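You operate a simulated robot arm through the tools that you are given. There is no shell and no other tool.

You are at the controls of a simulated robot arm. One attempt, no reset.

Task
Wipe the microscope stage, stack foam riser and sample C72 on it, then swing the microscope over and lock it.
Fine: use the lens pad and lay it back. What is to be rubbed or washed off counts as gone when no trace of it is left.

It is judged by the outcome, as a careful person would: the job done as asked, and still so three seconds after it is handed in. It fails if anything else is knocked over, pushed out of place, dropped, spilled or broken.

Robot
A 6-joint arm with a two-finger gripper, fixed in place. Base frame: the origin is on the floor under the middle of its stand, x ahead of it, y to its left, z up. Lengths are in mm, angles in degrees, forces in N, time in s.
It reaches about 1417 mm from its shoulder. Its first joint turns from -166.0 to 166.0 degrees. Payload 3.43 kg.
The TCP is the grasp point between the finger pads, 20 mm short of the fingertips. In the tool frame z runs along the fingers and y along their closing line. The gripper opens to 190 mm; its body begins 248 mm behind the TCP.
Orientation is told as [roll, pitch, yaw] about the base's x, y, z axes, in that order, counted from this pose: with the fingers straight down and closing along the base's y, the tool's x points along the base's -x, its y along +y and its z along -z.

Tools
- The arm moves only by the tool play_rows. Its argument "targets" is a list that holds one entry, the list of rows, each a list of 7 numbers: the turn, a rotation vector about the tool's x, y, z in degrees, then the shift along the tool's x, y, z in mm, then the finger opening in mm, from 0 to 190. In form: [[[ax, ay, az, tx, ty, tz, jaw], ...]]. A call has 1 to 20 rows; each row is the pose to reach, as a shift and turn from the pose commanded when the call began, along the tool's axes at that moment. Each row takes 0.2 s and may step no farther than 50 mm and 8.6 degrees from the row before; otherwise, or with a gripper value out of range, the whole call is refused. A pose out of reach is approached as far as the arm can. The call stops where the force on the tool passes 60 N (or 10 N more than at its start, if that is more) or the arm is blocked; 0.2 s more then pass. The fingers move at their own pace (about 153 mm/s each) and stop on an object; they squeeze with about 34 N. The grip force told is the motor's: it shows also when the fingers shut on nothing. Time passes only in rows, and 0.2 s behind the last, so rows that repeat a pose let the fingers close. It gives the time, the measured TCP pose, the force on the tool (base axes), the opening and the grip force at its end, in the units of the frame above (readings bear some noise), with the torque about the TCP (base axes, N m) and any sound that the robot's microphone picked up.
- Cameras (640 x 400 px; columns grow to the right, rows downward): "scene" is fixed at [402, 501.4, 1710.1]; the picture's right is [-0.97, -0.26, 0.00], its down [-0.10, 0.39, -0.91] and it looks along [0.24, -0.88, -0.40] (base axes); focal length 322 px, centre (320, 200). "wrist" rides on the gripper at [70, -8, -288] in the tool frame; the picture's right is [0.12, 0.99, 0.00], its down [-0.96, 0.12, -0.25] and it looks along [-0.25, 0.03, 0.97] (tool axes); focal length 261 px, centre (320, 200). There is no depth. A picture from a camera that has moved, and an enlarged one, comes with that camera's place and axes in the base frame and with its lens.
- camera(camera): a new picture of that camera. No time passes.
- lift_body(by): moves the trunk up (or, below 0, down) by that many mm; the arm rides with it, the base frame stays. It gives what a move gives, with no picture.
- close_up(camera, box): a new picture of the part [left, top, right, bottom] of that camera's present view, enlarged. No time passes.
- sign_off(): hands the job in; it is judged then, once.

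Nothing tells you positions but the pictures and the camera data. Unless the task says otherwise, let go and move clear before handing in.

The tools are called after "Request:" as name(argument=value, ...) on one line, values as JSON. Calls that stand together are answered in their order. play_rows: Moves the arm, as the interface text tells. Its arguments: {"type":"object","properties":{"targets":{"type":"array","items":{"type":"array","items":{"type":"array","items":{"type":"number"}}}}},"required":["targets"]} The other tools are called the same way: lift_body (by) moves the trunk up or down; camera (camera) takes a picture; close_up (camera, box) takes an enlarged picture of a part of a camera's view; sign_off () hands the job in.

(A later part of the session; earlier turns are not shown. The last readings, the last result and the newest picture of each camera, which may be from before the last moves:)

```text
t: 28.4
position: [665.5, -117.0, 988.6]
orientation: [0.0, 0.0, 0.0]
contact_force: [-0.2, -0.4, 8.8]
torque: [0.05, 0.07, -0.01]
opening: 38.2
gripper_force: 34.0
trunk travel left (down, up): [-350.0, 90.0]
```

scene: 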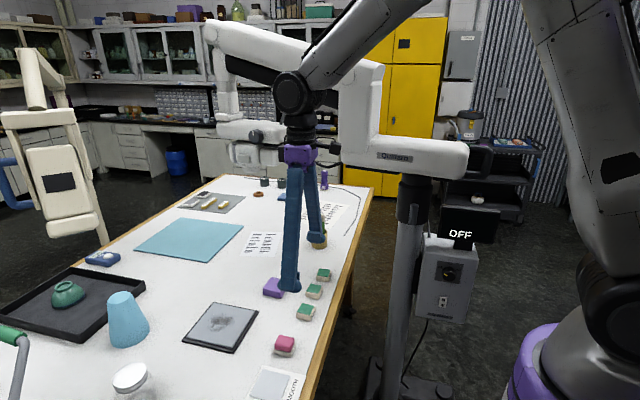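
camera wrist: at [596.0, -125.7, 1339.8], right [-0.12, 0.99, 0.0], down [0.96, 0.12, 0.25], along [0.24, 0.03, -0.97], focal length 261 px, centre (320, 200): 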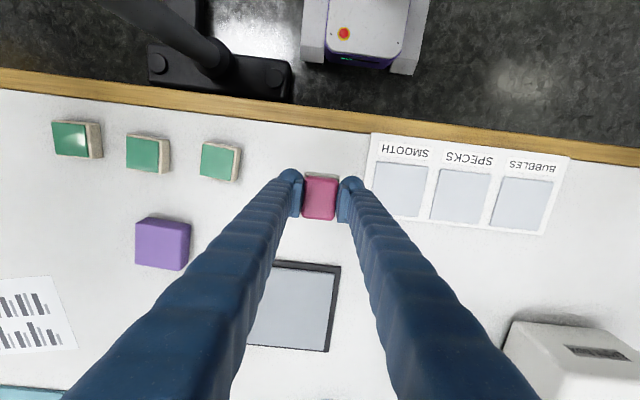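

The pad rests on the table (8.8 N). I release, then rise and move over to the riser.

Request:
play_rows(targets=[[[0, 0, 0, 0, 0, -0.7, 0], [0, 0, 0, 0, 0, -0.7, 45], [0, 0, 0, 0, 0, -0.7, 60], [0, 0, 0, 0, 0, -0.7, 60], [0, 0, 0, 0, 0, -30, 60], [0, 0, 0, 0, 0, -70, 60], [0, 0, 0, 0, 0, -110, 90], [0, 0, 0, -30, -40, -110, 110], [0, 0, 0, -60, -80, -110, 110], [0, 0, 0, -90, -120, -110, 110], [0, 0, 0, -100, -165, -110, 110], [0, 0, 0, -100, -210, -110, 110], [0, 0, 0, -100, -210, -110, 110]]])

Request:
camera(camera="wrist")

Request:
close_up(camera="scene", box=[250, 250, 340, 365])

```text
t: 31.2
position: [765.5, -327.4, 1097.1]
orientation: [-0.1, 0.0, 0.1]
contact_force: [-0.7, -0.4, 0.5]
torque: [0.01, -0.06, 0.01]
opening: 110.1
gripper_force: 0.1
trunk travel left (down, up): [-350.0, 90.0]
```

```text
taken
camera wrist: at [695.6, -336.6, 1385.5], right [-0.12, 0.99, 0.0], down [0.96, 0.12, 0.25], along [0.25, 0.03, -0.97], focal length 261 px, centre (320, 200)
```

wrist: 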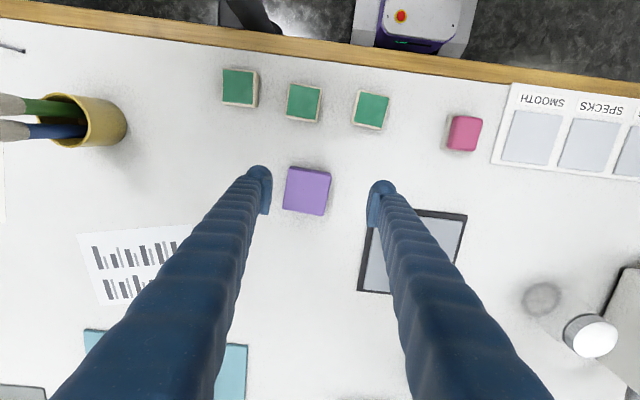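

```text
3.48 times, centred on (295, 308) of scene
camera zoom: at [402.0, 501.4, 1710.1], right [-0.97, -0.26, 0.0], down [-0.1, 0.39, -0.91], along [0.24, -0.88, -0.4], focal length 1122 px, centre (407, -174)
```

zoom: 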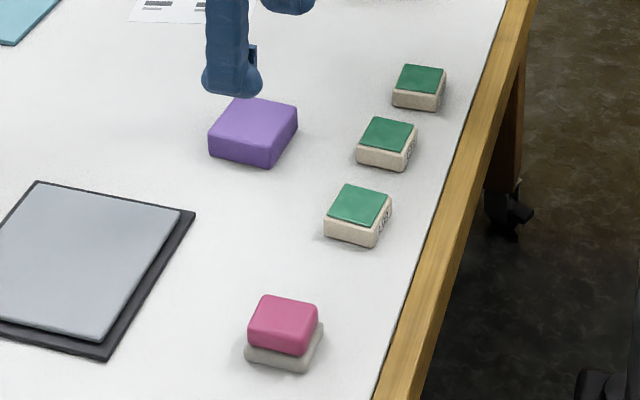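

The pad lies where it was. Now I zoom on the purple riser to get its exact place and angle.

Request:
close_up(camera="wrist", box=[260, 150, 360, 230])

Request:
close_up(camera="wrist", box=[210, 50, 410, 150])

Request:
close_up(camera="scene", box=[255, 265, 300, 305])

```text
5.00 times, centred on (310, 190) of wrist
camera zoom: at [695.6, -336.6, 1385.5], right [-0.12, 0.99, 0.0], down [0.96, 0.12, 0.25], along [0.25, 0.03, -0.97], focal length 1303 px, centre (370, 250)
```

zoom: 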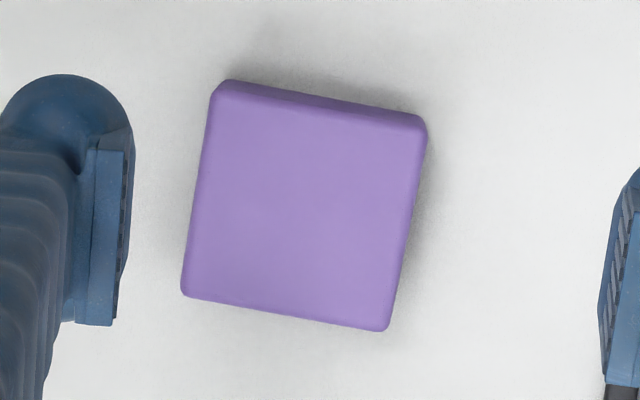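

```text
3.20 times, centred on (310, 100) of wrist
camera zoom: at [695.6, -336.6, 1385.5], right [-0.12, 0.99, 0.0], down [0.96, 0.12, 0.25], along [0.25, 0.03, -0.97], focal length 834 px, centre (352, 520)
```

zoom: 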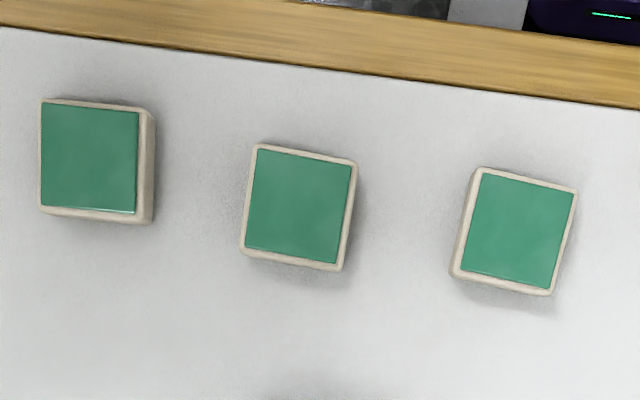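

```text
10.00 times, centred on (278, 285) of scene
camera zoom: at [402.0, 501.4, 1710.1], right [-0.97, -0.26, 0.0], down [-0.1, 0.39, -0.91], along [0.24, -0.88, -0.4], focal length 3225 px, centre (745, -650)
```

zoom: 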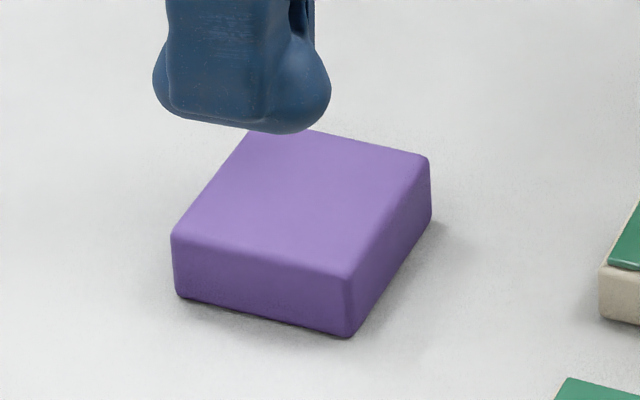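

The riser is about 67 mm square, centred at (789, -347), turned about -3.3°. I move over it, turn the gripper to match, and lower beside it.

Request:
play_rows(targets=[[[0, 0, 1.7, -12, -10, 20, 110], [0, 0, 3.3, -23, -20, 45, 110], [0, 0, 3.3, -23, -20, 80, 110], [0, 0, 3.3, -23, -20, 100, 110], [0, 0, 3.3, -23, -20, 100, 110]]])

Request:
close_up(camera="wrist", box=[230, 130, 410, 250])

Request:
close_up(camera="scene", box=[245, 255, 310, 310])

```text
t: 32.4
position: [789.0, -347.6, 994.9]
orientation: [0.1, 0.1, -3.3]
contact_force: [0.7, 0.2, 0.7]
torque: [-0.01, -0.01, -0.03]
opening: 109.7
gripper_force: 0.0
trunk travel left (down, up): [-350.0, 90.0]
```

```text
3.33 times, centred on (320, 190) of wrist
camera zoom: at [718.2, -352.0, 1284.5], right [-0.06, 1.0, 0.0], down [0.97, 0.06, 0.25], along [0.25, 0.02, -0.97], focal length 869 px, centre (320, 233)
```

zoom: 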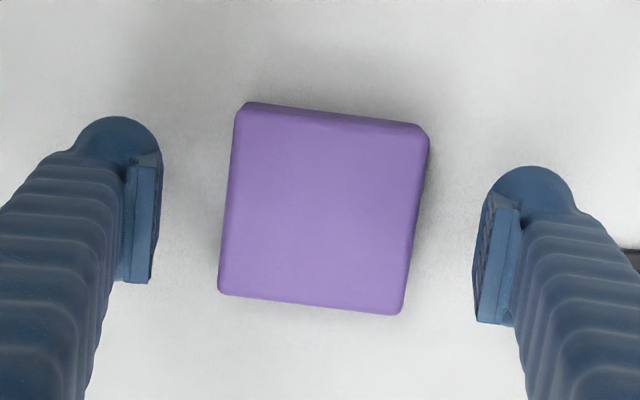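

```text
7.27 times, centred on (278, 282) of scene
camera zoom: at [402.0, 501.4, 1710.1], right [-0.97, -0.26, 0.0], down [-0.1, 0.39, -0.91], along [0.24, -0.88, -0.4], focal length 2346 px, centre (629, -400)
```

zoom: 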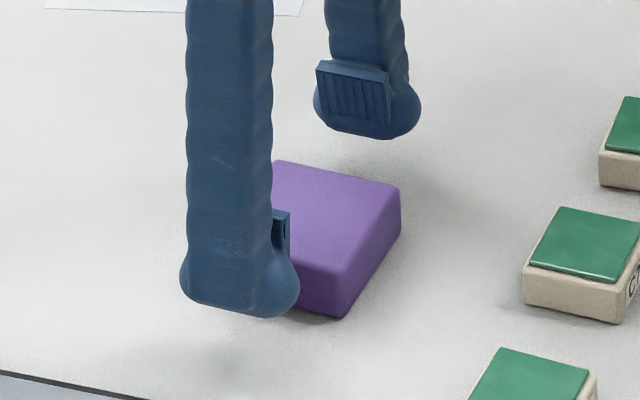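

The riser is centred between the fingers. I lower another 14 mm and close gently.

Request:
play_rows(targets=[[[0, 0, 0, 0, 0, 8, 110], [0, 0, 0, 0, 0, 14, 110], [0, 0, 0, 0, 0, 14, 90], [0, 0, 0, 0, 0, 14, 75], [0, 0, 0, 0, 0, 14, 60], [0, 0, 0, 0, 0, 14, 50], [0, 0, 0, 0, 0, 14, 50]]])

Request:
close_up(camera="wrist", box=[230, 130, 410, 250])

Request:
close_up(camera="scene", box=[245, 255, 310, 310])

```text
t: 34.0
position: [788.0, -348.1, 983.6]
orientation: [0.0, 0.0, -3.2]
contact_force: [0.4, -1.4, 1.4]
torque: [0.07, 0.0, -0.02]
opening: 68.4
gripper_force: 34.3
trunk travel left (down, up): [-350.0, 90.0]
```

```text
3.33 times, centred on (320, 190) of wrist
camera zoom: at [718.6, -352.2, 1270.9], right [-0.06, 1.0, 0.0], down [0.97, 0.06, 0.25], along [0.25, 0.02, -0.97], focal length 869 px, centre (320, 233)
```

zoom: 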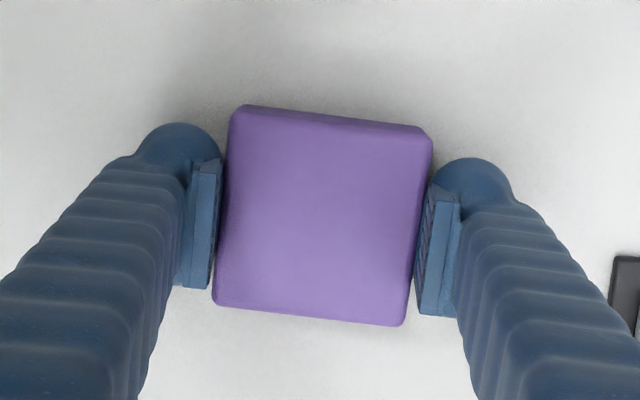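

```text
7.27 times, centred on (278, 282) of scene
camera zoom: at [402.0, 501.4, 1710.1], right [-0.97, -0.26, 0.0], down [-0.1, 0.39, -0.91], along [0.24, -0.88, -0.4], focal length 2346 px, centre (629, -400)
```

zoom: 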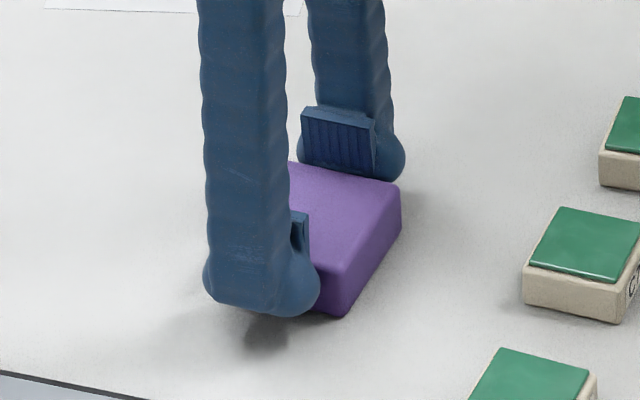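

The riser is gripped. I lift it and carry it over the centre of the stage, squaring it up on the way.

Request:
play_rows(targets=[[[0, 0, 0, 0, 0, -25, 50], [0, 0, 0, 0, 0, -60, 50], [0, 0, -0.7, -16.5, 40.4, -60, 50], [0, 0, -1.4, -33, 80.8, -60, 50], [0, 0, -2.1, -49.5, 121.2, -60, 50], [0, 0, -2.8, -66, 161.6, -60, 50], [0, 0, -3.3, -82.5, 202.1, -60, 50], [0, 0, -3.3, -82.5, 202.1, -60, 50]]])

Request:
close_up(camera="wrist", box=[230, 120, 430, 260])

Request:
close_up(camera="scene", box=[170, 270, 280, 360])

```text
t: 35.8
position: [883.0, -150.3, 1043.9]
orientation: [0.0, 0.0, 0.0]
contact_force: [0.4, -0.1, 0.3]
torque: [-0.02, -0.01, -0.02]
opening: 68.2
gripper_force: 33.7
trunk travel left (down, up): [-350.0, 90.0]
```

```text
2.86 times, centred on (330, 190) of wrist
camera zoom: at [812.6, -158.2, 1331.2], right [-0.12, 0.99, 0.0], down [0.96, 0.12, 0.25], along [0.25, 0.03, -0.97], focal length 745 px, centre (291, 229)
```

zoom: 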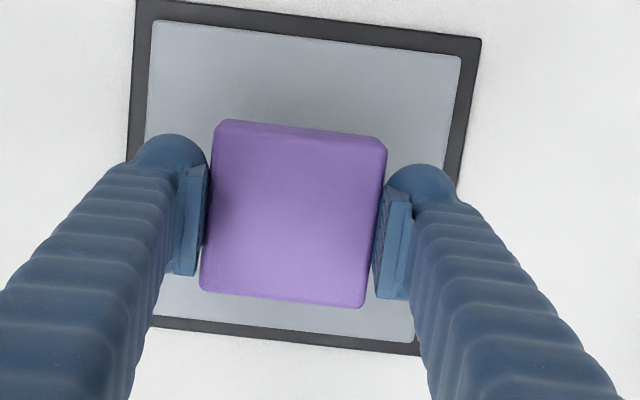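

```text
4.44 times, centred on (225, 315) of scene
camera zoom: at [402.0, 501.4, 1710.1], right [-0.97, -0.26, 0.0], down [-0.1, 0.39, -0.91], along [0.24, -0.88, -0.4], focal length 1433 px, centre (742, -311)
```

zoom: 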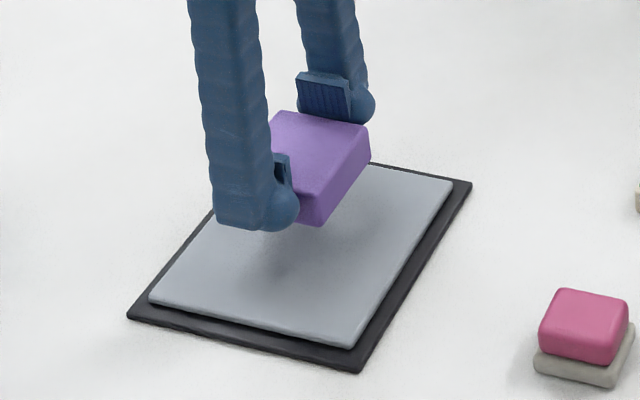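

The riser hangs over the stage centre. I lower it, ending in fine steps.

Request:
play_rows(targets=[[[0, 0, 0, 0, 0, 25, 50], [0, 0, 0, 0, 0, 38, 50], [0, 0, 0, 0, 0, 43, 50], [0, 0, 0, 0, 0, 44.5, 50], [0, 0, 0, 0, 0, 44.5, 50]]])

Request:
play_rows(targets=[[[0, 0, 0, 0, 0, 0.6, 50], [0, 0, 0, 0, 0, 1.2, 50], [0, 0, 0, 0, 0, 1.2, 50]]])

```text
t: 37.0
position: [883.1, -150.8, 996.9]
orientation: [0.0, 0.1, 0.0]
contact_force: [-0.4, -0.8, 0.4]
torque: [0.0, 0.0, 0.01]
opening: 68.5
gripper_force: 34.5
trunk travel left (down, up): [-350.0, 90.0]
```

```text
t: 37.8
position: [883.4, -150.7, 996.9]
orientation: [0.0, 0.0, 0.0]
contact_force: [0.3, 0.8, 1.3]
torque: [0.08, 0.0, -0.04]
opening: 68.2
gripper_force: 34.0
trunk travel left (down, up): [-350.0, 90.0]
```

Request:
play_rows(targets=[[[0, 0, 0, 0, 0, 0.5, 50], [0, 0, 0, 0, 0, 0.8, 50], [0, 0, 0, 0, 0, 0.8, 50]]])

Request:
close_up(camera="scene", box=[180, 280, 280, 360])

```text
t: 38.6
position: [883.1, -150.5, 997.3]
orientation: [0.0, -0.1, 0.0]
contact_force: [0.2, -0.2, 6.1]
torque: [0.21, 0.02, -0.03]
opening: 68.3
gripper_force: 34.5
trunk travel left (down, up): [-350.0, 90.0]
```

```text
5.00 times, centred on (230, 320) of scene
camera zoom: at [402.0, 501.4, 1710.1], right [-0.97, -0.26, 0.0], down [-0.1, 0.39, -0.91], along [0.24, -0.88, -0.4], focal length 1613 px, centre (770, -400)
```

zoom: 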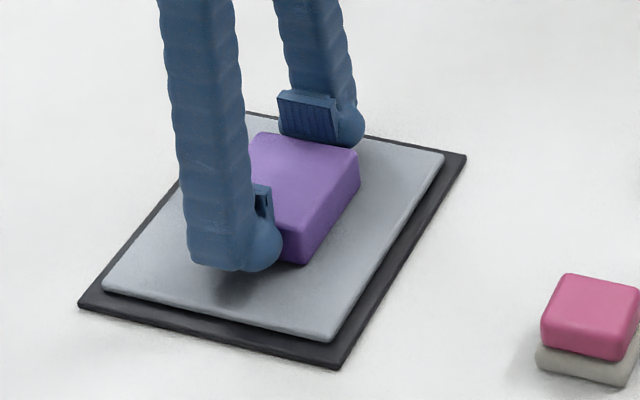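

The riser sits on the stage. I release, rise, and go to C72, turning the gripper 90° so the fingers close along x and stay clear of the neighbouring samples.

Request:
play_rows(targets=[[[0, 0, 0, 0, 0, 0, 75], [0, 0, 0, 0, 0, 0, 95], [0, 0, 0, 0, 0, 0, 100], [0, 0, 0, 0, 0, -30, 100], [0, 0, 0, 0, 0, -70, 100], [0, 0, 0, 0, 0, -103, 100], [0, 0, 0, 0, 0, -103, 100]]])

Request:
close_up(camera="wrist", box=[230, 120, 430, 260])

Request:
close_up(camera="scene", box=[170, 270, 280, 360])

```text
t: 40.2
position: [883.8, -150.8, 1097.8]
orientation: [0.1, 0.0, -0.1]
contact_force: [-0.3, -0.9, 0.6]
torque: [0.01, 0.04, -0.01]
opening: 99.9
gripper_force: 0.1
trunk travel left (down, up): [-350.0, 90.0]
```

```text
2.86 times, centred on (330, 190) of wrist
camera zoom: at [813.8, -159.3, 1386.3], right [-0.12, 0.99, 0.0], down [0.96, 0.12, 0.25], along [0.24, 0.03, -0.97], focal length 745 px, centre (291, 229)
```

zoom: 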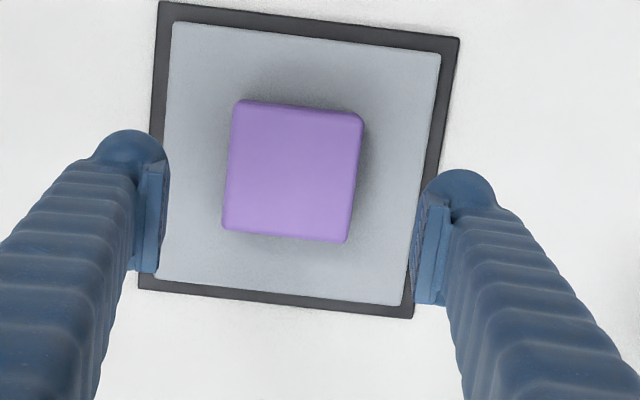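

```text
4.44 times, centred on (225, 315) of scene
camera zoom: at [402.0, 501.4, 1710.1], right [-0.97, -0.26, 0.0], down [-0.1, 0.39, -0.91], along [0.24, -0.88, -0.4], focal length 1433 px, centre (742, -311)
```

zoom: 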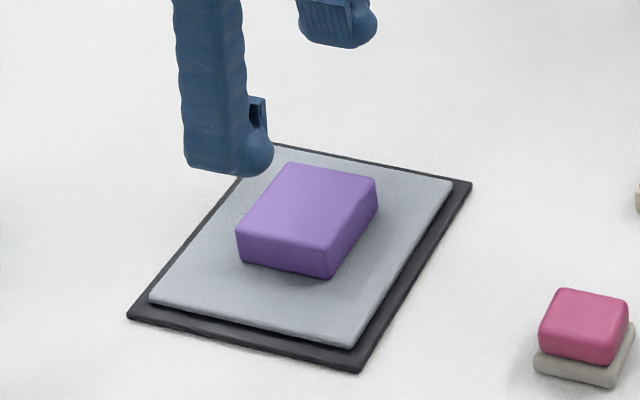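

The riser is centred and square at about (882, -150). Now to C72.

Request:
play_rows(targets=[[[0, 0, 7.7, 19.1, -18.1, 0, 80], [0, 0, 15.4, 38.2, -36.2, 0, 80], [0, 0, 23.1, 57.3, -54.3, 0, 80], [0, 0, 30.8, 76.4, -72.4, 0, 80], [0, 0, 38.5, 95.5, -90.5, 0, 80], [0, 0, 46.2, 114.6, -108.6, 0, 80], [0, 0, 53.9, 133.7, -126.7, 0, 80], [0, 0, 61.6, 152.8, -144.8, 0, 80], [0, 0, 69.3, 171.9, -162.9, 0, 80], [0, 0, 77, 191, -181, 0, 80], [0, 0, 84.7, 210.1, -199.1, 0, 80], [0, 0, 92.4, 229.4, -217, 0, 80], [0, 0, 92.4, 229.4, -217, 0, 80]]])

Request:
camera(camera="wrist")

Request:
close_up(camera="scene", box=[260, 230, 370, 320])

```text
t: 43.0
position: [653.6, -367.5, 1100.1]
orientation: [-0.1, 0.0, -92.5]
contact_force: [0.2, 0.3, -0.1]
torque: [-0.02, 0.01, -0.02]
opening: 79.8
gripper_force: 0.1
trunk travel left (down, up): [-350.0, 90.0]
```

```text
taken
camera wrist: at [648.9, -296.7, 1387.8], right [1.0, 0.08, 0.0], down [0.07, -0.97, 0.25], along [0.02, -0.25, -0.97], focal length 261 px, centre (320, 200)
```

wrist: 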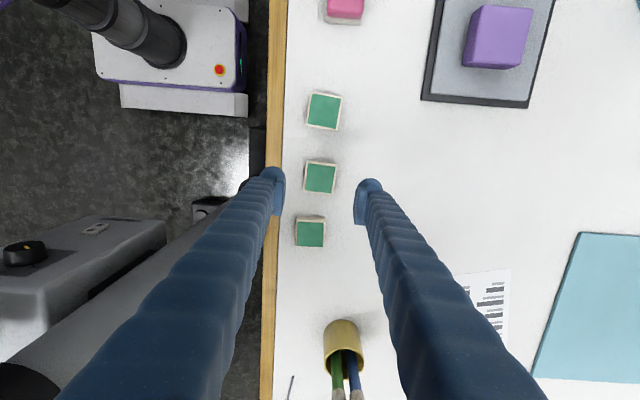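

```text
4.44 times, centred on (315, 275) of scene
camera zoom: at [402.0, 501.4, 1710.1], right [-0.97, -0.26, 0.0], down [-0.1, 0.39, -0.91], along [0.24, -0.88, -0.4], focal length 1433 px, centre (342, -133)
```

zoom: 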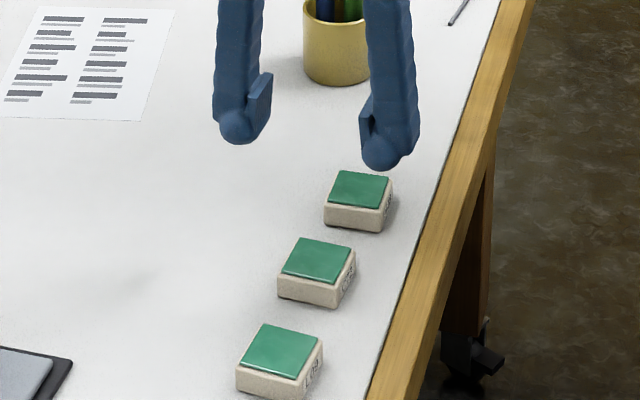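

C72 (the middle one) lies between the fingers. I zoom to check centring.

Request:
close_up(camera="wrist", box=[260, 140, 380, 220])

```text
5.00 times, centred on (320, 180) of wrist
camera zoom: at [648.9, -296.7, 1387.8], right [1.0, 0.08, 0.0], down [0.07, -0.97, 0.25], along [0.02, -0.25, -0.97], focal length 1303 px, centre (320, 300)
```

zoom: 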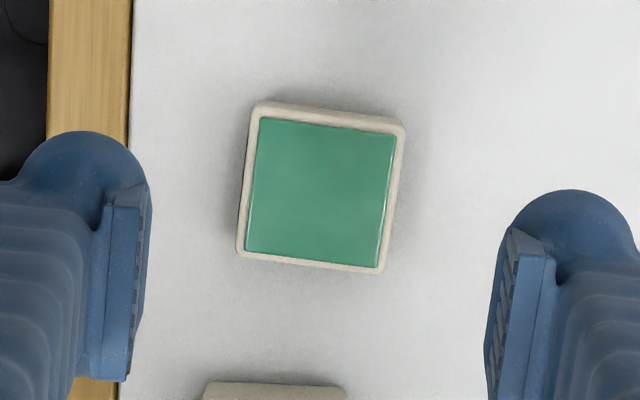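

The sample is centred. I lower with the jaw at 68 and grip it.

Request:
play_rows(targets=[[[0, 0, 0.8, 0, 0, 40, 68], [0, 0, 0.8, 0, 0, 80, 68], [0, 0, 0.8, 0, 0, 102, 68], [0, 0, 0.8, 0, 0, 112, 68], [0, 0, 0.8, 0, 0, 112, 68]]])

Request:
close_up(camera="wrist", box=[250, 130, 400, 240])

Request:
close_up(camera="scene", box=[280, 250, 350, 310])

```text
t: 44.2
position: [653.6, -368.7, 986.9]
orientation: [0.0, 0.0, -93.2]
contact_force: [0.1, -0.8, 0.4]
torque: [0.0, 0.0, 0.02]
opening: 68.1
gripper_force: 0.0
trunk travel left (down, up): [-350.0, 90.0]
```

```text
3.64 times, centred on (325, 185) of wrist
camera zoom: at [649.7, -297.0, 1275.6], right [1.0, 0.06, 0.0], down [0.06, -0.97, 0.25], along [0.01, -0.25, -0.97], focal length 948 px, centre (302, 254)
```

zoom: 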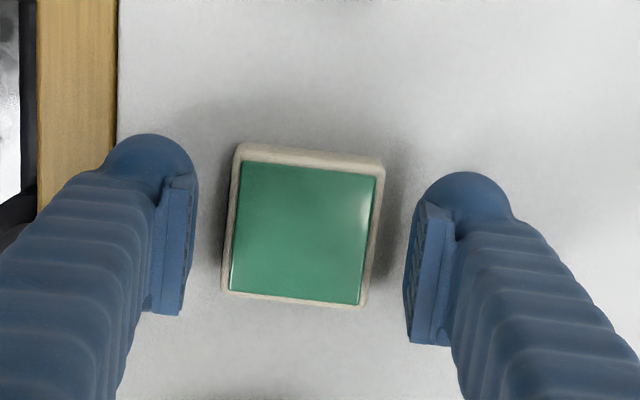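

```text
6.67 times, centred on (315, 280) of scene
camera zoom: at [402.0, 501.4, 1710.1], right [-0.97, -0.26, 0.0], down [-0.1, 0.39, -0.91], along [0.24, -0.88, -0.4], focal length 2150 px, centre (353, -333)
```

zoom: 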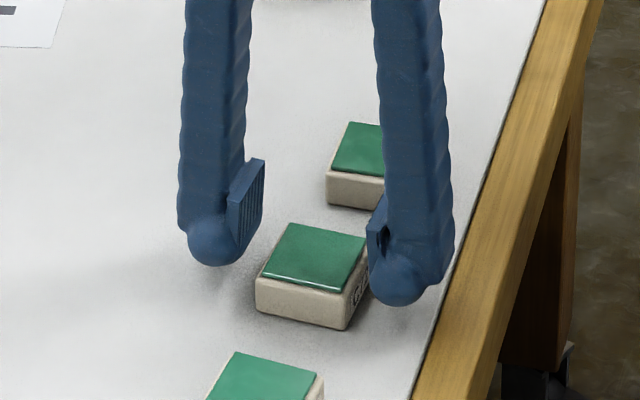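

Request:
play_rows(targets=[[[0, 0, 0, 0, 0, 4, 68], [0, 0, 0, 0, 0, 7, 68], [0, 0, 0, 0, 0, 7, 55], [0, 0, 0, 0, 0, 7, 45], [0, 0, 0, 0, 0, 7, 30], [0, 0, 0, 0, 0, 7, 30], [0, 0, 0, 0, 0, 7, 30]]])

Request:
close_up(camera="wrist", box=[250, 130, 400, 240])

Request:
close_up(camera="scene", box=[280, 250, 350, 310])

```text
t: 45.5
position: [657.0, -369.9, 994.3]
orientation: [0.9, -0.5, -93.2]
contact_force: [-12.1, 6.3, 60.7]
torque: [0.47, -1.01, 0.29]
opening: 30.9
gripper_force: 33.9
trunk travel left (down, up): [-350.0, 90.0]
stopped in row 6: the force on the tool passed its limit at 74 N (the readings are from after the stop); the commanded pose is now the measured one
```

```text
3.64 times, centred on (325, 185) of wrist
camera zoom: at [647.8, -296.5, 1281.0], right [1.0, 0.06, 0.02], down [0.06, -0.96, 0.26], along [0.03, -0.26, -0.97], focal length 948 px, centre (302, 254)
```

zoom: 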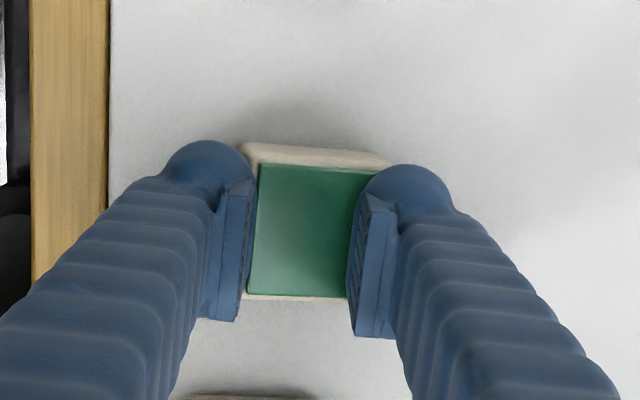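

```text
6.67 times, centred on (315, 280) of scene
camera zoom: at [402.0, 501.4, 1710.1], right [-0.97, -0.26, 0.0], down [-0.1, 0.39, -0.91], along [0.24, -0.88, -0.4], focal length 2150 px, centre (353, -333)
```

zoom: 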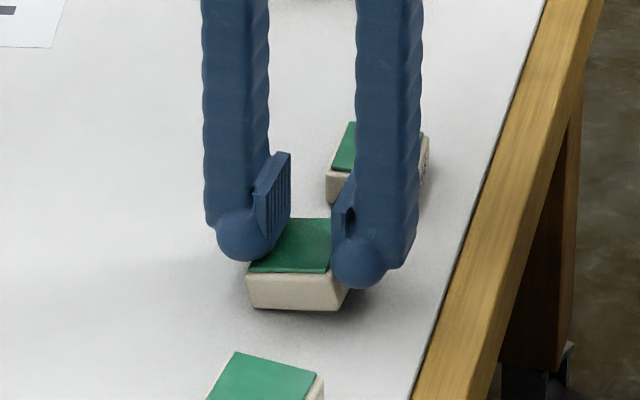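

The fingers rode up over the sample's edges and are pressing on its top, so the grip was too high. I back straight up first, keeping the jaw where it is, then look.

Request:
play_rows(targets=[[[0, 0, 0, 0, 0, -5, 31], [0, 0, 0, 0, 0, -15, 31], [0, 0, 0, 0, 0, -40, 31], [0, 0, 0, 0, 0, -60, 31], [0, 0, 0, 0, 0, -60, 31]]])

Request:
close_up(camera="wrist", box=[250, 110, 400, 240])

Request:
close_up(camera="scene", box=[280, 250, 350, 310])

```text
t: 46.7
position: [657.4, -370.4, 1044.9]
orientation: [0.4, -0.2, -93.1]
contact_force: [0.4, 0.3, 0.0]
torque: [0.03, 0.02, 0.04]
opening: 31.2
gripper_force: 0.1
trunk travel left (down, up): [-350.0, 90.0]
```

```text
3.08 times, centred on (325, 175) of wrist
camera zoom: at [651.3, -298.0, 1333.3], right [1.0, 0.06, 0.01], down [0.06, -0.97, 0.25], along [0.02, -0.25, -0.97], focal length 802 px, centre (305, 277)
```

zoom: 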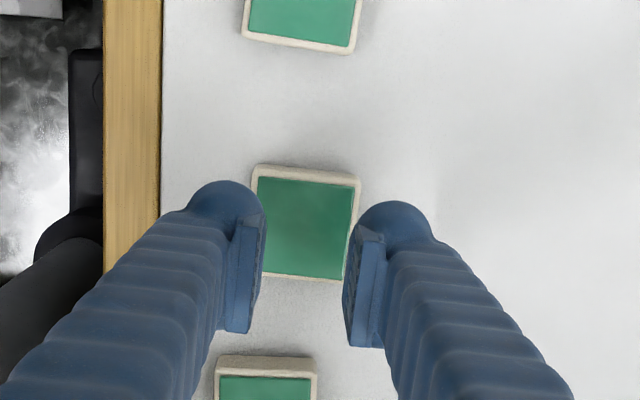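

```text
6.67 times, centred on (315, 280) of scene
camera zoom: at [402.0, 501.4, 1710.1], right [-0.97, -0.26, 0.0], down [-0.1, 0.39, -0.91], along [0.24, -0.88, -0.4], focal length 2150 px, centre (353, -333)
```

zoom: 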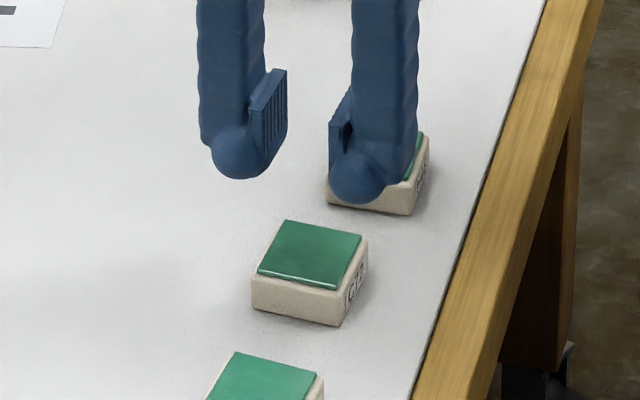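

The sample is still upright in place; my grip was only on its rounded upper edge. I open, correct the slight tilt, and re-measure.

Request:
play_rows(targets=[[[0.4, 0.2, 0, 0, 0, -20, 50], [0.4, 0.2, 0, 0, 0, -40, 80], [0.4, 0.2, 0, 0, 0, -40, 80], [0.4, 0.2, 0, 0, 0, -40, 80]]])

Request:
close_up(camera="wrist", box=[250, 120, 400, 220])

Request:
close_up(camera="scene", box=[290, 260, 340, 310])

```text
t: 47.7
position: [656.6, -369.4, 1086.3]
orientation: [0.1, 0.1, -93.2]
contact_force: [0.3, -0.6, -0.2]
torque: [0.05, -0.01, -0.01]
opening: 80.2
gripper_force: 0.1
trunk travel left (down, up): [-350.0, 90.0]
```

```text
4.00 times, centred on (325, 170) of wrist
camera zoom: at [652.6, -298.9, 1374.2], right [1.0, 0.06, 0.0], down [0.06, -0.97, 0.25], along [0.02, -0.25, -0.97], focal length 1043 px, centre (300, 320)
```

zoom: 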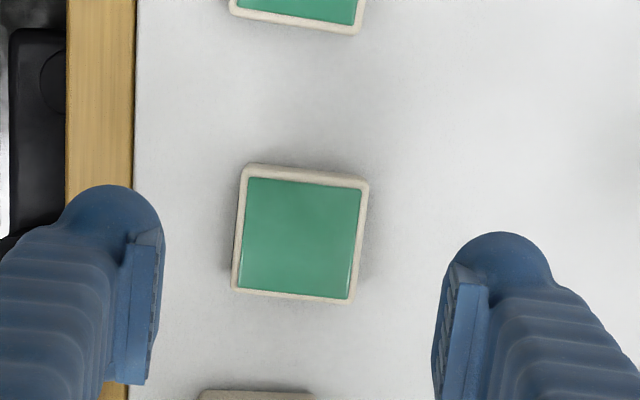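

```text
8.00 times, centred on (315, 285) of scene
camera zoom: at [402.0, 501.4, 1710.1], right [-0.97, -0.26, 0.0], down [-0.1, 0.39, -0.91], along [0.24, -0.88, -0.4], focal length 2580 px, centre (360, -480)
```

zoom: 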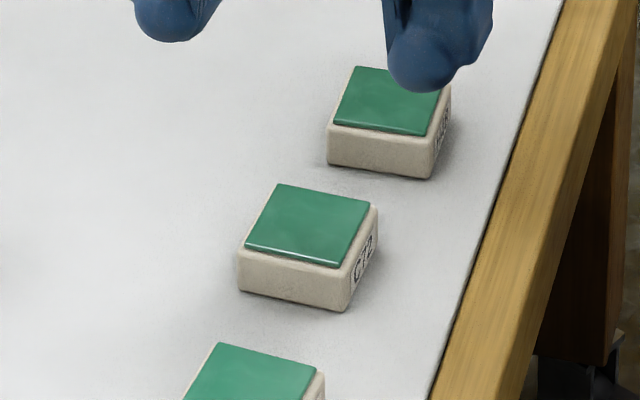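

I re-centre over C72 and lower again, this time in fine steps nearly to the table.

Request:
play_rows(targets=[[[0, 0, 0, 2.7, 0, 40, 68], [0, 0, 0, 2.7, 0, 80, 68], [0, 0, 0, 2.7, 0, 98, 68], [0, 0, 0, 2.7, 0, 105, 68], [0, 0, 0, 2.7, 0, 105, 68]]])

Request:
play_rows(targets=[[[0, 0, 0, 0, 0, 1, 68], [0, 0, 0, 0, 0, 2, 68], [0, 0, 0, 0, 0, 2, 68]]])

Request:
close_up(camera="scene", box=[290, 260, 340, 310])

```text
t: 48.9
position: [657.8, -368.0, 982.5]
orientation: [0.2, -0.1, -93.2]
contact_force: [-0.3, -0.5, 0.1]
torque: [-0.01, 0.01, -0.02]
opening: 67.9
gripper_force: 0.0
trunk travel left (down, up): [-350.0, 90.0]
```

```text
t: 49.7
position: [657.6, -367.6, 978.9]
orientation: [0.1, 0.0, -93.2]
contact_force: [0.4, 0.9, 1.0]
torque: [-0.02, -0.01, -0.02]
opening: 67.9
gripper_force: 0.1
trunk travel left (down, up): [-350.0, 90.0]
```

```text
8.00 times, centred on (315, 285) of scene
camera zoom: at [402.0, 501.4, 1710.1], right [-0.97, -0.26, 0.0], down [-0.1, 0.39, -0.91], along [0.24, -0.88, -0.4], focal length 2580 px, centre (360, -480)
```

zoom: 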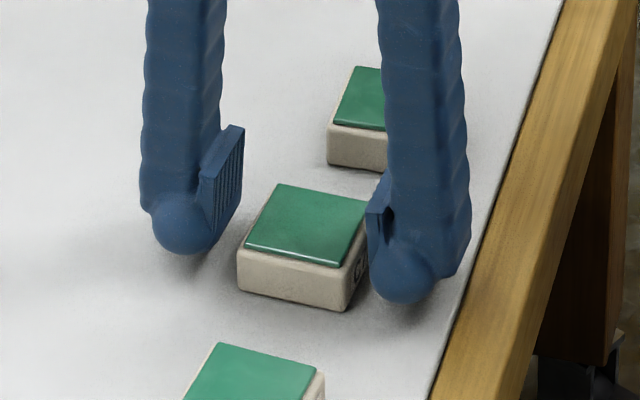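

Request:
play_rows(targets=[[[0, 0, 0, 0, 0, 1, 68], [0, 0, 0, 0, 0, 2, 68], [0, 0, 0, 0, 0, 2, 68]]])

Request:
play_rows(targets=[[[0, 0, 0, 0, 0, 1, 68], [0, 0, 0, 0, 0, 2, 68], [0, 0, 0, 0, 0, 2, 68]]])

```text
t: 50.5
position: [658.0, -365.8, 976.8]
orientation: [0.1, 0.1, -93.2]
contact_force: [-0.1, 0.6, -0.4]
torque: [-0.01, 0.01, 0.0]
opening: 68.2
gripper_force: 0.1
trunk travel left (down, up): [-350.0, 90.0]
```

```text
t: 51.3
position: [657.7, -367.4, 975.2]
orientation: [0.1, 0.0, -93.2]
contact_force: [-0.6, -0.6, 0.6]
torque: [0.04, -0.02, 0.03]
opening: 67.9
gripper_force: 0.0
trunk travel left (down, up): [-350.0, 90.0]
```

Request:
play_rows(targets=[[[0, 0, 0, 0, 0, 1, 68], [0, 0, 0, 0, 0, 1, 68]]])

Request:
play_rows(targets=[[[0, 0, 0, 0, 0, 1, 68], [0, 0, 0, 0, 0, 1, 68]]])

Request:
close_up(camera="scene", box=[290, 260, 340, 310])

```text
t: 51.9
position: [657.3, -366.8, 974.3]
orientation: [0.0, 0.1, -93.2]
contact_force: [-0.1, -0.9, 0.2]
torque: [0.01, 0.02, 0.01]
opening: 68.2
gripper_force: 0.1
trunk travel left (down, up): [-350.0, 90.0]
```

```text
t: 52.5
position: [657.9, -366.4, 973.1]
orientation: [0.0, 0.1, -93.2]
contact_force: [-0.3, -0.3, 0.0]
torque: [0.0, 0.01, 0.01]
opening: 68.2
gripper_force: 0.0
trunk travel left (down, up): [-350.0, 90.0]
```

```text
8.00 times, centred on (315, 285) of scene
camera zoom: at [402.0, 501.4, 1710.1], right [-0.97, -0.26, 0.0], down [-0.1, 0.39, -0.91], along [0.24, -0.88, -0.4], focal length 2580 px, centre (360, -480)
```

zoom: 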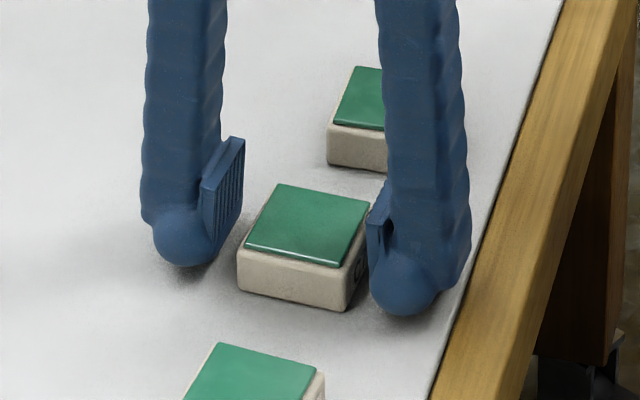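

Request:
play_rows(targets=[[[0, 0, 0, 0, 0, 1, 68], [0, 0, 0, 0, 0, 1, 68]]])

Request:
play_rows(targets=[[[0, 0, 0, 0, 0, 0.7, 68], [0, 0, 0, 0, 0, 0.7, 68]]])

```text
t: 53.1
position: [657.8, -367.5, 970.9]
orientation: [0.1, 0.0, -93.2]
contact_force: [-0.2, -0.9, 0.0]
torque: [0.03, -0.02, -0.04]
opening: 68.1
gripper_force: 0.0
trunk travel left (down, up): [-350.0, 90.0]
```

```text
t: 53.7
position: [658.3, -366.3, 970.3]
orientation: [0.1, 0.1, -93.2]
contact_force: [-0.5, 0.3, 0.1]
torque: [0.03, -0.01, 0.02]
opening: 68.1
gripper_force: 0.2
trunk travel left (down, up): [-350.0, 90.0]
```

The tips are now about 10 mm lower than at the failed grip. I close in stages and watch the force.

Request:
play_rows(targets=[[[0, 0, 0, 0, 0, 0, 58], [0, 0, 0, 0, 0, 0, 52], [0, 0, 0, 0, 0, 0, 48], [0, 0, 0, 0, 0, 0, 46], [0, 0, 0, 0, 0, 0, 46]]])

Request:
close_up(camera="scene", box=[290, 260, 340, 310])

Request:
close_up(camera="wrist", box=[250, 130, 400, 240])

```text
t: 54.9
position: [657.0, -366.7, 970.7]
orientation: [0.0, 0.1, -93.1]
contact_force: [-0.3, 0.0, -0.9]
torque: [0.0, 0.02, 0.01]
opening: 48.8
gripper_force: 33.7
trunk travel left (down, up): [-350.0, 90.0]
```

```text
8.00 times, centred on (315, 285) of scene
camera zoom: at [402.0, 501.4, 1710.1], right [-0.97, -0.26, 0.0], down [-0.1, 0.39, -0.91], along [0.24, -0.88, -0.4], focal length 2580 px, centre (360, -480)
```

zoom: 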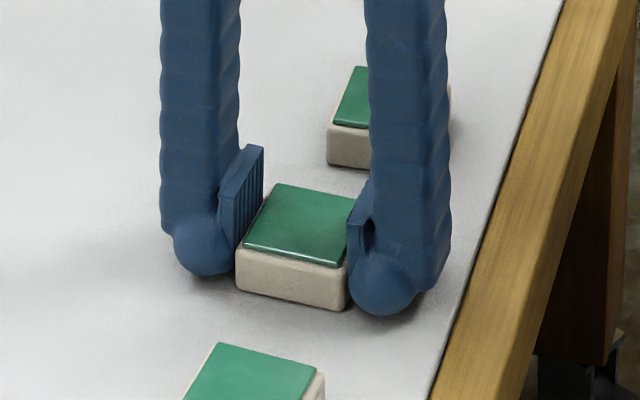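

```text
3.64 times, centred on (325, 185) of wrist
camera zoom: at [653.0, -295.7, 1259.3], right [1.0, 0.06, 0.0], down [0.06, -0.97, 0.25], along [0.02, -0.25, -0.97], focal length 948 px, centre (302, 254)
```

zoom: 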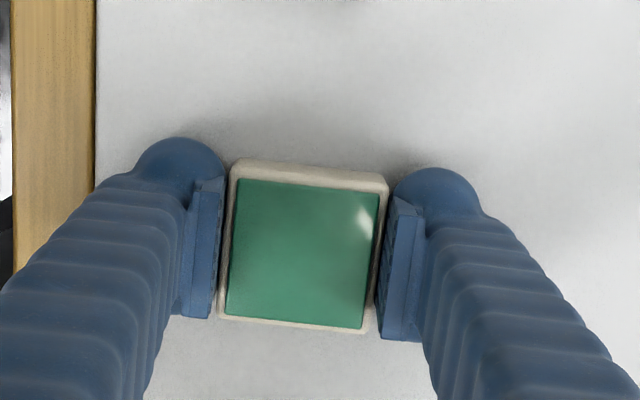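

C72 is gripped cleanly at 48.8 mm. I lift it and carry it over the riser, squaring it up on the way.

Request:
play_rows(targets=[[[0, 0, 0, 0, 0, -8, 30], [0, 0, 0, 0, 0, -35, 30], [0, 0, 0, 0, 0, -70, 30], [0, 0, 0, 0, 0, -95, 30], [0, 0, -0.4, 28.5, 26.5, -95, 30], [0, 0, -0.8, 57, 53, -95, 30], [0, 0, -1.2, 85.5, 79.5, -95, 30], [0, 0, -1.6, 114, 106, -95, 30], [0, 0, -2, 142.5, 132.5, -95, 30], [0, 0, -2.4, 171, 159, -95, 30], [0, 0, -2.8, 199.5, 185.5, -95, 30], [0, 0, -3.2, 228.3, 211.9, -95, 30], [0, 0, -3.2, 228.3, 211.9, -95, 30]]])

Request:
camera(camera="wrist")

Request:
close_up(camera="wrist", box=[230, 120, 430, 260])

Request:
close_up(camera="scene", box=[170, 260, 300, 360])

```text
t: 57.7
position: [882.2, -150.2, 1067.8]
orientation: [0.2, -0.1, -90.0]
contact_force: [0.7, -0.5, -0.2]
torque: [-0.05, 0.01, -0.03]
opening: 48.8
gripper_force: 34.3
trunk travel left (down, up): [-350.0, 90.0]
```

```text
taken
camera wrist: at [873.5, -79.6, 1355.6], right [0.99, 0.12, 0.0], down [0.11, -0.96, 0.25], along [0.03, -0.25, -0.97], focal length 261 px, centre (320, 200)
```

wrist: 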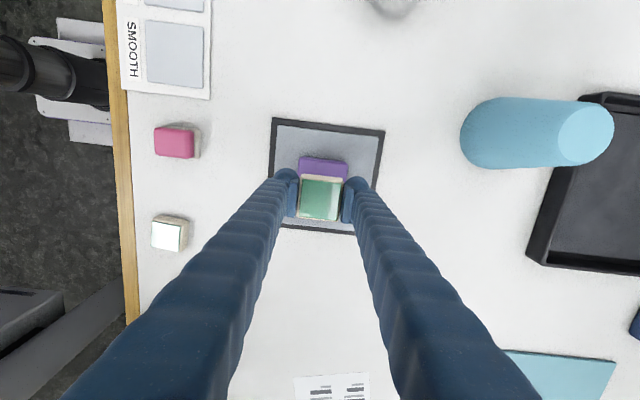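

```text
2.86 times, centred on (330, 190) of wrist
camera zoom: at [873.5, -79.6, 1355.6], right [0.99, 0.12, 0.0], down [0.11, -0.96, 0.25], along [0.03, -0.25, -0.97], focal length 745 px, centre (291, 229)
```

zoom: 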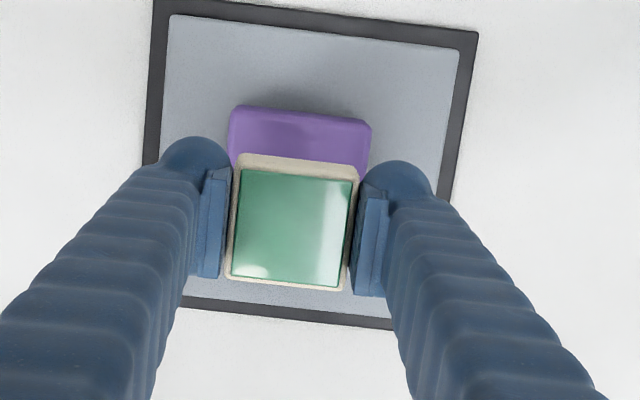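

```text
4.00 times, centred on (235, 310) of scene
camera zoom: at [402.0, 501.4, 1710.1], right [-0.97, -0.26, 0.0], down [-0.1, 0.39, -0.91], along [0.24, -0.88, -0.4], focal length 1290 px, centre (660, -240)
```

zoom: 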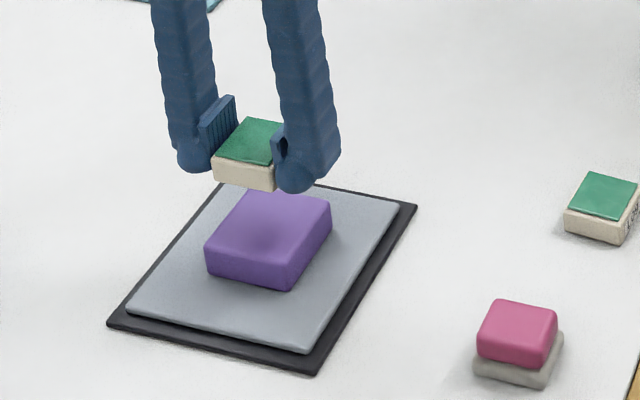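

C72 hangs over the riser, well centred. I lower it in stages.

Request:
play_rows(targets=[[[0, 0, 0, 1, 1, 25, 30], [0, 0, 0, 1, 1, 40, 30], [0, 0, 0, 1, 1, 47, 30], [0, 0, 0, 1, 1, 49, 30], [0, 0, 0, 1, 1, 49, 30]]])

Request:
close_up(camera="scene", box=[190, 280, 260, 340])

```text
t: 58.9
position: [883.6, -150.3, 1016.6]
orientation: [0.1, 0.0, -90.0]
contact_force: [-0.3, 0.0, -1.0]
torque: [0.01, 0.02, -0.01]
opening: 48.9
gripper_force: 34.4
trunk travel left (down, up): [-350.0, 90.0]
```

```text
6.67 times, centred on (225, 310) of scene
camera zoom: at [402.0, 501.4, 1710.1], right [-0.97, -0.26, 0.0], down [-0.1, 0.39, -0.91], along [0.24, -0.88, -0.4], focal length 2150 px, centre (953, -533)
```

zoom: 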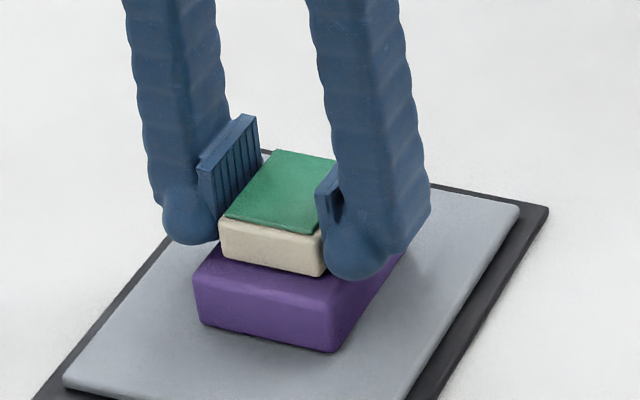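

Request:
play_rows(targets=[[[0, 0, 0, 0, 0, 1, 30], [0, 0, 0, 0, 0, 2, 30], [0, 0, 0, 0, 0, 2, 30]]])

Request:
play_rows(targets=[[[0, 0, 0, 0, 0, 1, 30], [0, 0, 0, 0, 0, 1, 30]]])

Request:
play_rows(targets=[[[0, 0, 0, 0, 0, 1, 30], [0, 0, 0, 0, 0, 1, 30]]])

```text
t: 59.7
position: [883.4, -150.6, 1015.4]
orientation: [0.1, 0.0, -90.1]
contact_force: [-0.1, 0.5, 0.3]
torque: [-0.01, -0.02, -0.01]
opening: 48.8
gripper_force: 34.6
trunk travel left (down, up): [-350.0, 90.0]
```

```text
t: 60.3
position: [883.0, -150.1, 1015.1]
orientation: [0.0, 0.0, -89.9]
contact_force: [0.4, -1.4, 9.4]
torque: [-0.01, 0.01, 0.03]
opening: 48.8
gripper_force: 34.0
trunk travel left (down, up): [-350.0, 90.0]
```

```text
t: 60.9
position: [882.1, -151.3, 1015.1]
orientation: [0.2, -0.2, -90.0]
contact_force: [1.3, 0.5, 18.1]
torque: [0.03, 0.05, 0.02]
opening: 48.6
gripper_force: 33.8
trunk travel left (down, up): [-350.0, 90.0]
```

Contact on the riser. I ease off, check, and then open.

Request:
play_rows(targets=[[[0, 0, 0, 0, 0, -1.5, 30], [0, 0, 0, 0, 0, -1.5, 30]]])

Request:
close_up(camera="scene", box=[190, 280, 260, 340])

```text
t: 61.5
position: [882.8, -148.5, 1015.2]
orientation: [0.0, 0.0, -90.0]
contact_force: [2.9, -0.4, 9.9]
torque: [-0.01, -0.11, -0.01]
opening: 48.6
gripper_force: 34.0
trunk travel left (down, up): [-350.0, 90.0]
```

```text
6.67 times, centred on (225, 310) of scene
camera zoom: at [402.0, 501.4, 1710.1], right [-0.97, -0.26, 0.0], down [-0.1, 0.39, -0.91], along [0.24, -0.88, -0.4], focal length 2150 px, centre (953, -533)
```

zoom: 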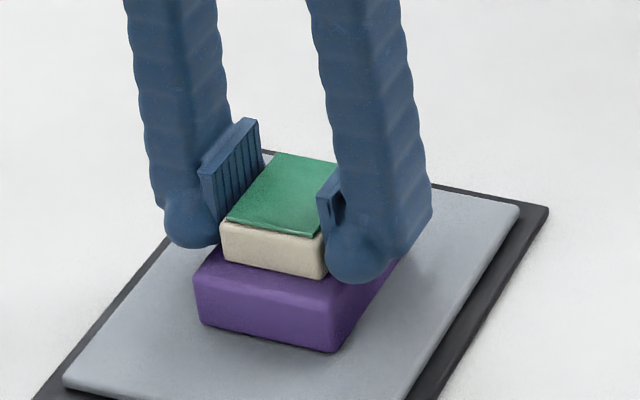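

Request:
play_rows(targets=[[[0, 0, 0, 0, 0, -0.5, 52], [0, 0, 0, 0, 0, -0.5, 56], [0, 0, 0, 0, 0, -0.5, 58], [0, 0, 0, 0, 0, -3, 60], [0, 0, 0, 0, 0, -10, 60], [0, 0, 0, 0, 0, -40, 60], [0, 0, 0, 0, 0, -80, 60], [0, 0, 0, 0, 0, -110, 60], [0, 0, 0, 0, 0, -110, 60]]])

Request:
close_up(camera="scene", box=[190, 280, 260, 340])

Request:
close_up(camera="wrist", box=[230, 120, 430, 260])

```text
t: 63.5
position: [883.1, -149.9, 1124.1]
orientation: [0.0, 0.0, -90.0]
contact_force: [-0.1, -0.8, 0.0]
torque: [0.0, 0.01, -0.02]
opening: 60.2
gripper_force: 0.1
trunk travel left (down, up): [-350.0, 90.0]
```

```text
6.67 times, centred on (225, 310) of scene
camera zoom: at [402.0, 501.4, 1710.1], right [-0.97, -0.26, 0.0], down [-0.1, 0.39, -0.91], along [0.24, -0.88, -0.4], focal length 2150 px, centre (953, -533)
```

zoom: 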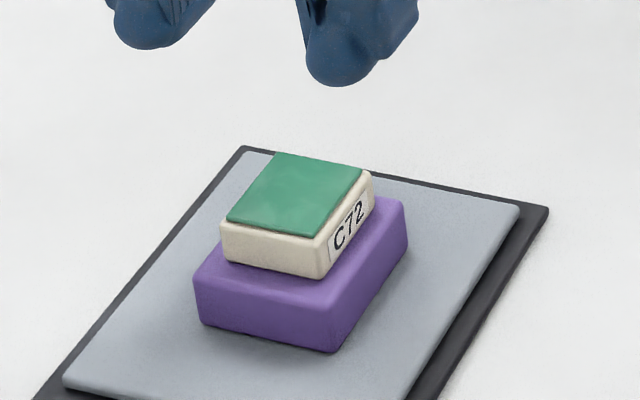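

```text
2.86 times, centred on (330, 190) of wrist
camera zoom: at [874.3, -78.8, 1412.5], right [0.99, 0.12, 0.0], down [0.12, -0.96, 0.25], along [0.03, -0.25, -0.97], focal length 745 px, centre (291, 229)
```

zoom: 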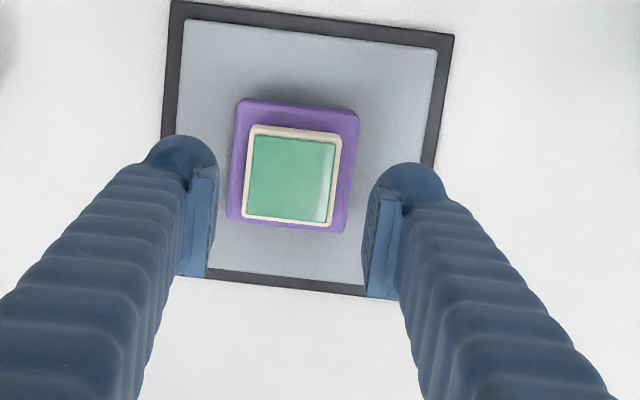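

The stack is done: riser centred on the stage, C72 on it with its label visible. Next is the microscope. By my estimate the column axis is near (349, -600), the beam points at about -10° and must swing about +50° to bring the head over the stage. I rise and withdraw to look at the handle and lock.

Request:
play_rows(targets=[[[0, 0, 0, 0, 0, -45, 60], [0, 0, 0, 0, 0, -90, 60], [0, 0, -6.4, -10.7, -34.5, -114, 60], [0, 0, -12.9, -21.4, -69, -138, 60], [0, 0, -19.3, -32.1, -103.5, -162, 60], [0, 0, -25.7, -42.8, -138, -186, 60], [0, 0, -32.1, -53.5, -172.5, -210, 60], [0, 0, -38.6, -64.2, -207, -234, 60], [0, 0, -45, -74.9, -241.5, -258, 60], [0, 0, -51.4, -85.6, -276, -282, 60], [0, 0, -57.9, -96.3, -310.5, -306, 60], [0, 0, -64.3, -107, -345, -330, 60], [0, 0, -70.7, -117.7, -379.5, -354, 60], [0, 0, -77.1, -128.4, -414, -378, 60], [0, 0, -83.6, -139.1, -448.5, -402, 60], [0, 0, -90, -150, -483, -426, 60], [0, 0, -90, -150, -483, -426, 60]]])

Request:
camera(camera="wrist")

Request:
camera(camera="scene")

```text
t: 67.1
position: [399.5, -298.6, 1549.2]
orientation: [0.0, 0.1, 0.0]
contact_force: [0.4, -0.9, -0.8]
torque: [0.01, 0.07, -0.03]
opening: 59.8
gripper_force: 0.1
trunk travel left (down, up): [-350.0, 90.0]
```

```text
taken
camera wrist: at [330.6, -306.5, 1837.4], right [-0.12, 0.99, 0.0], down [0.96, 0.12, 0.25], along [0.25, 0.03, -0.97], focal length 261 px, centre (320, 200)
```

wrist: 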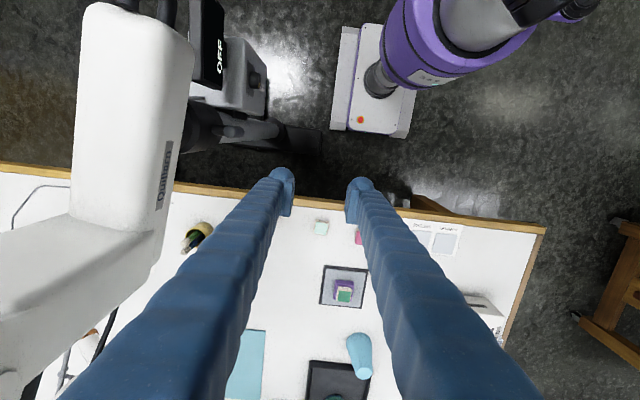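

```text
taken
```

scene: 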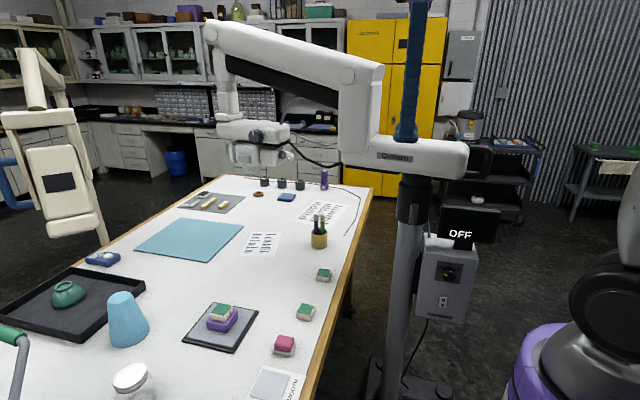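

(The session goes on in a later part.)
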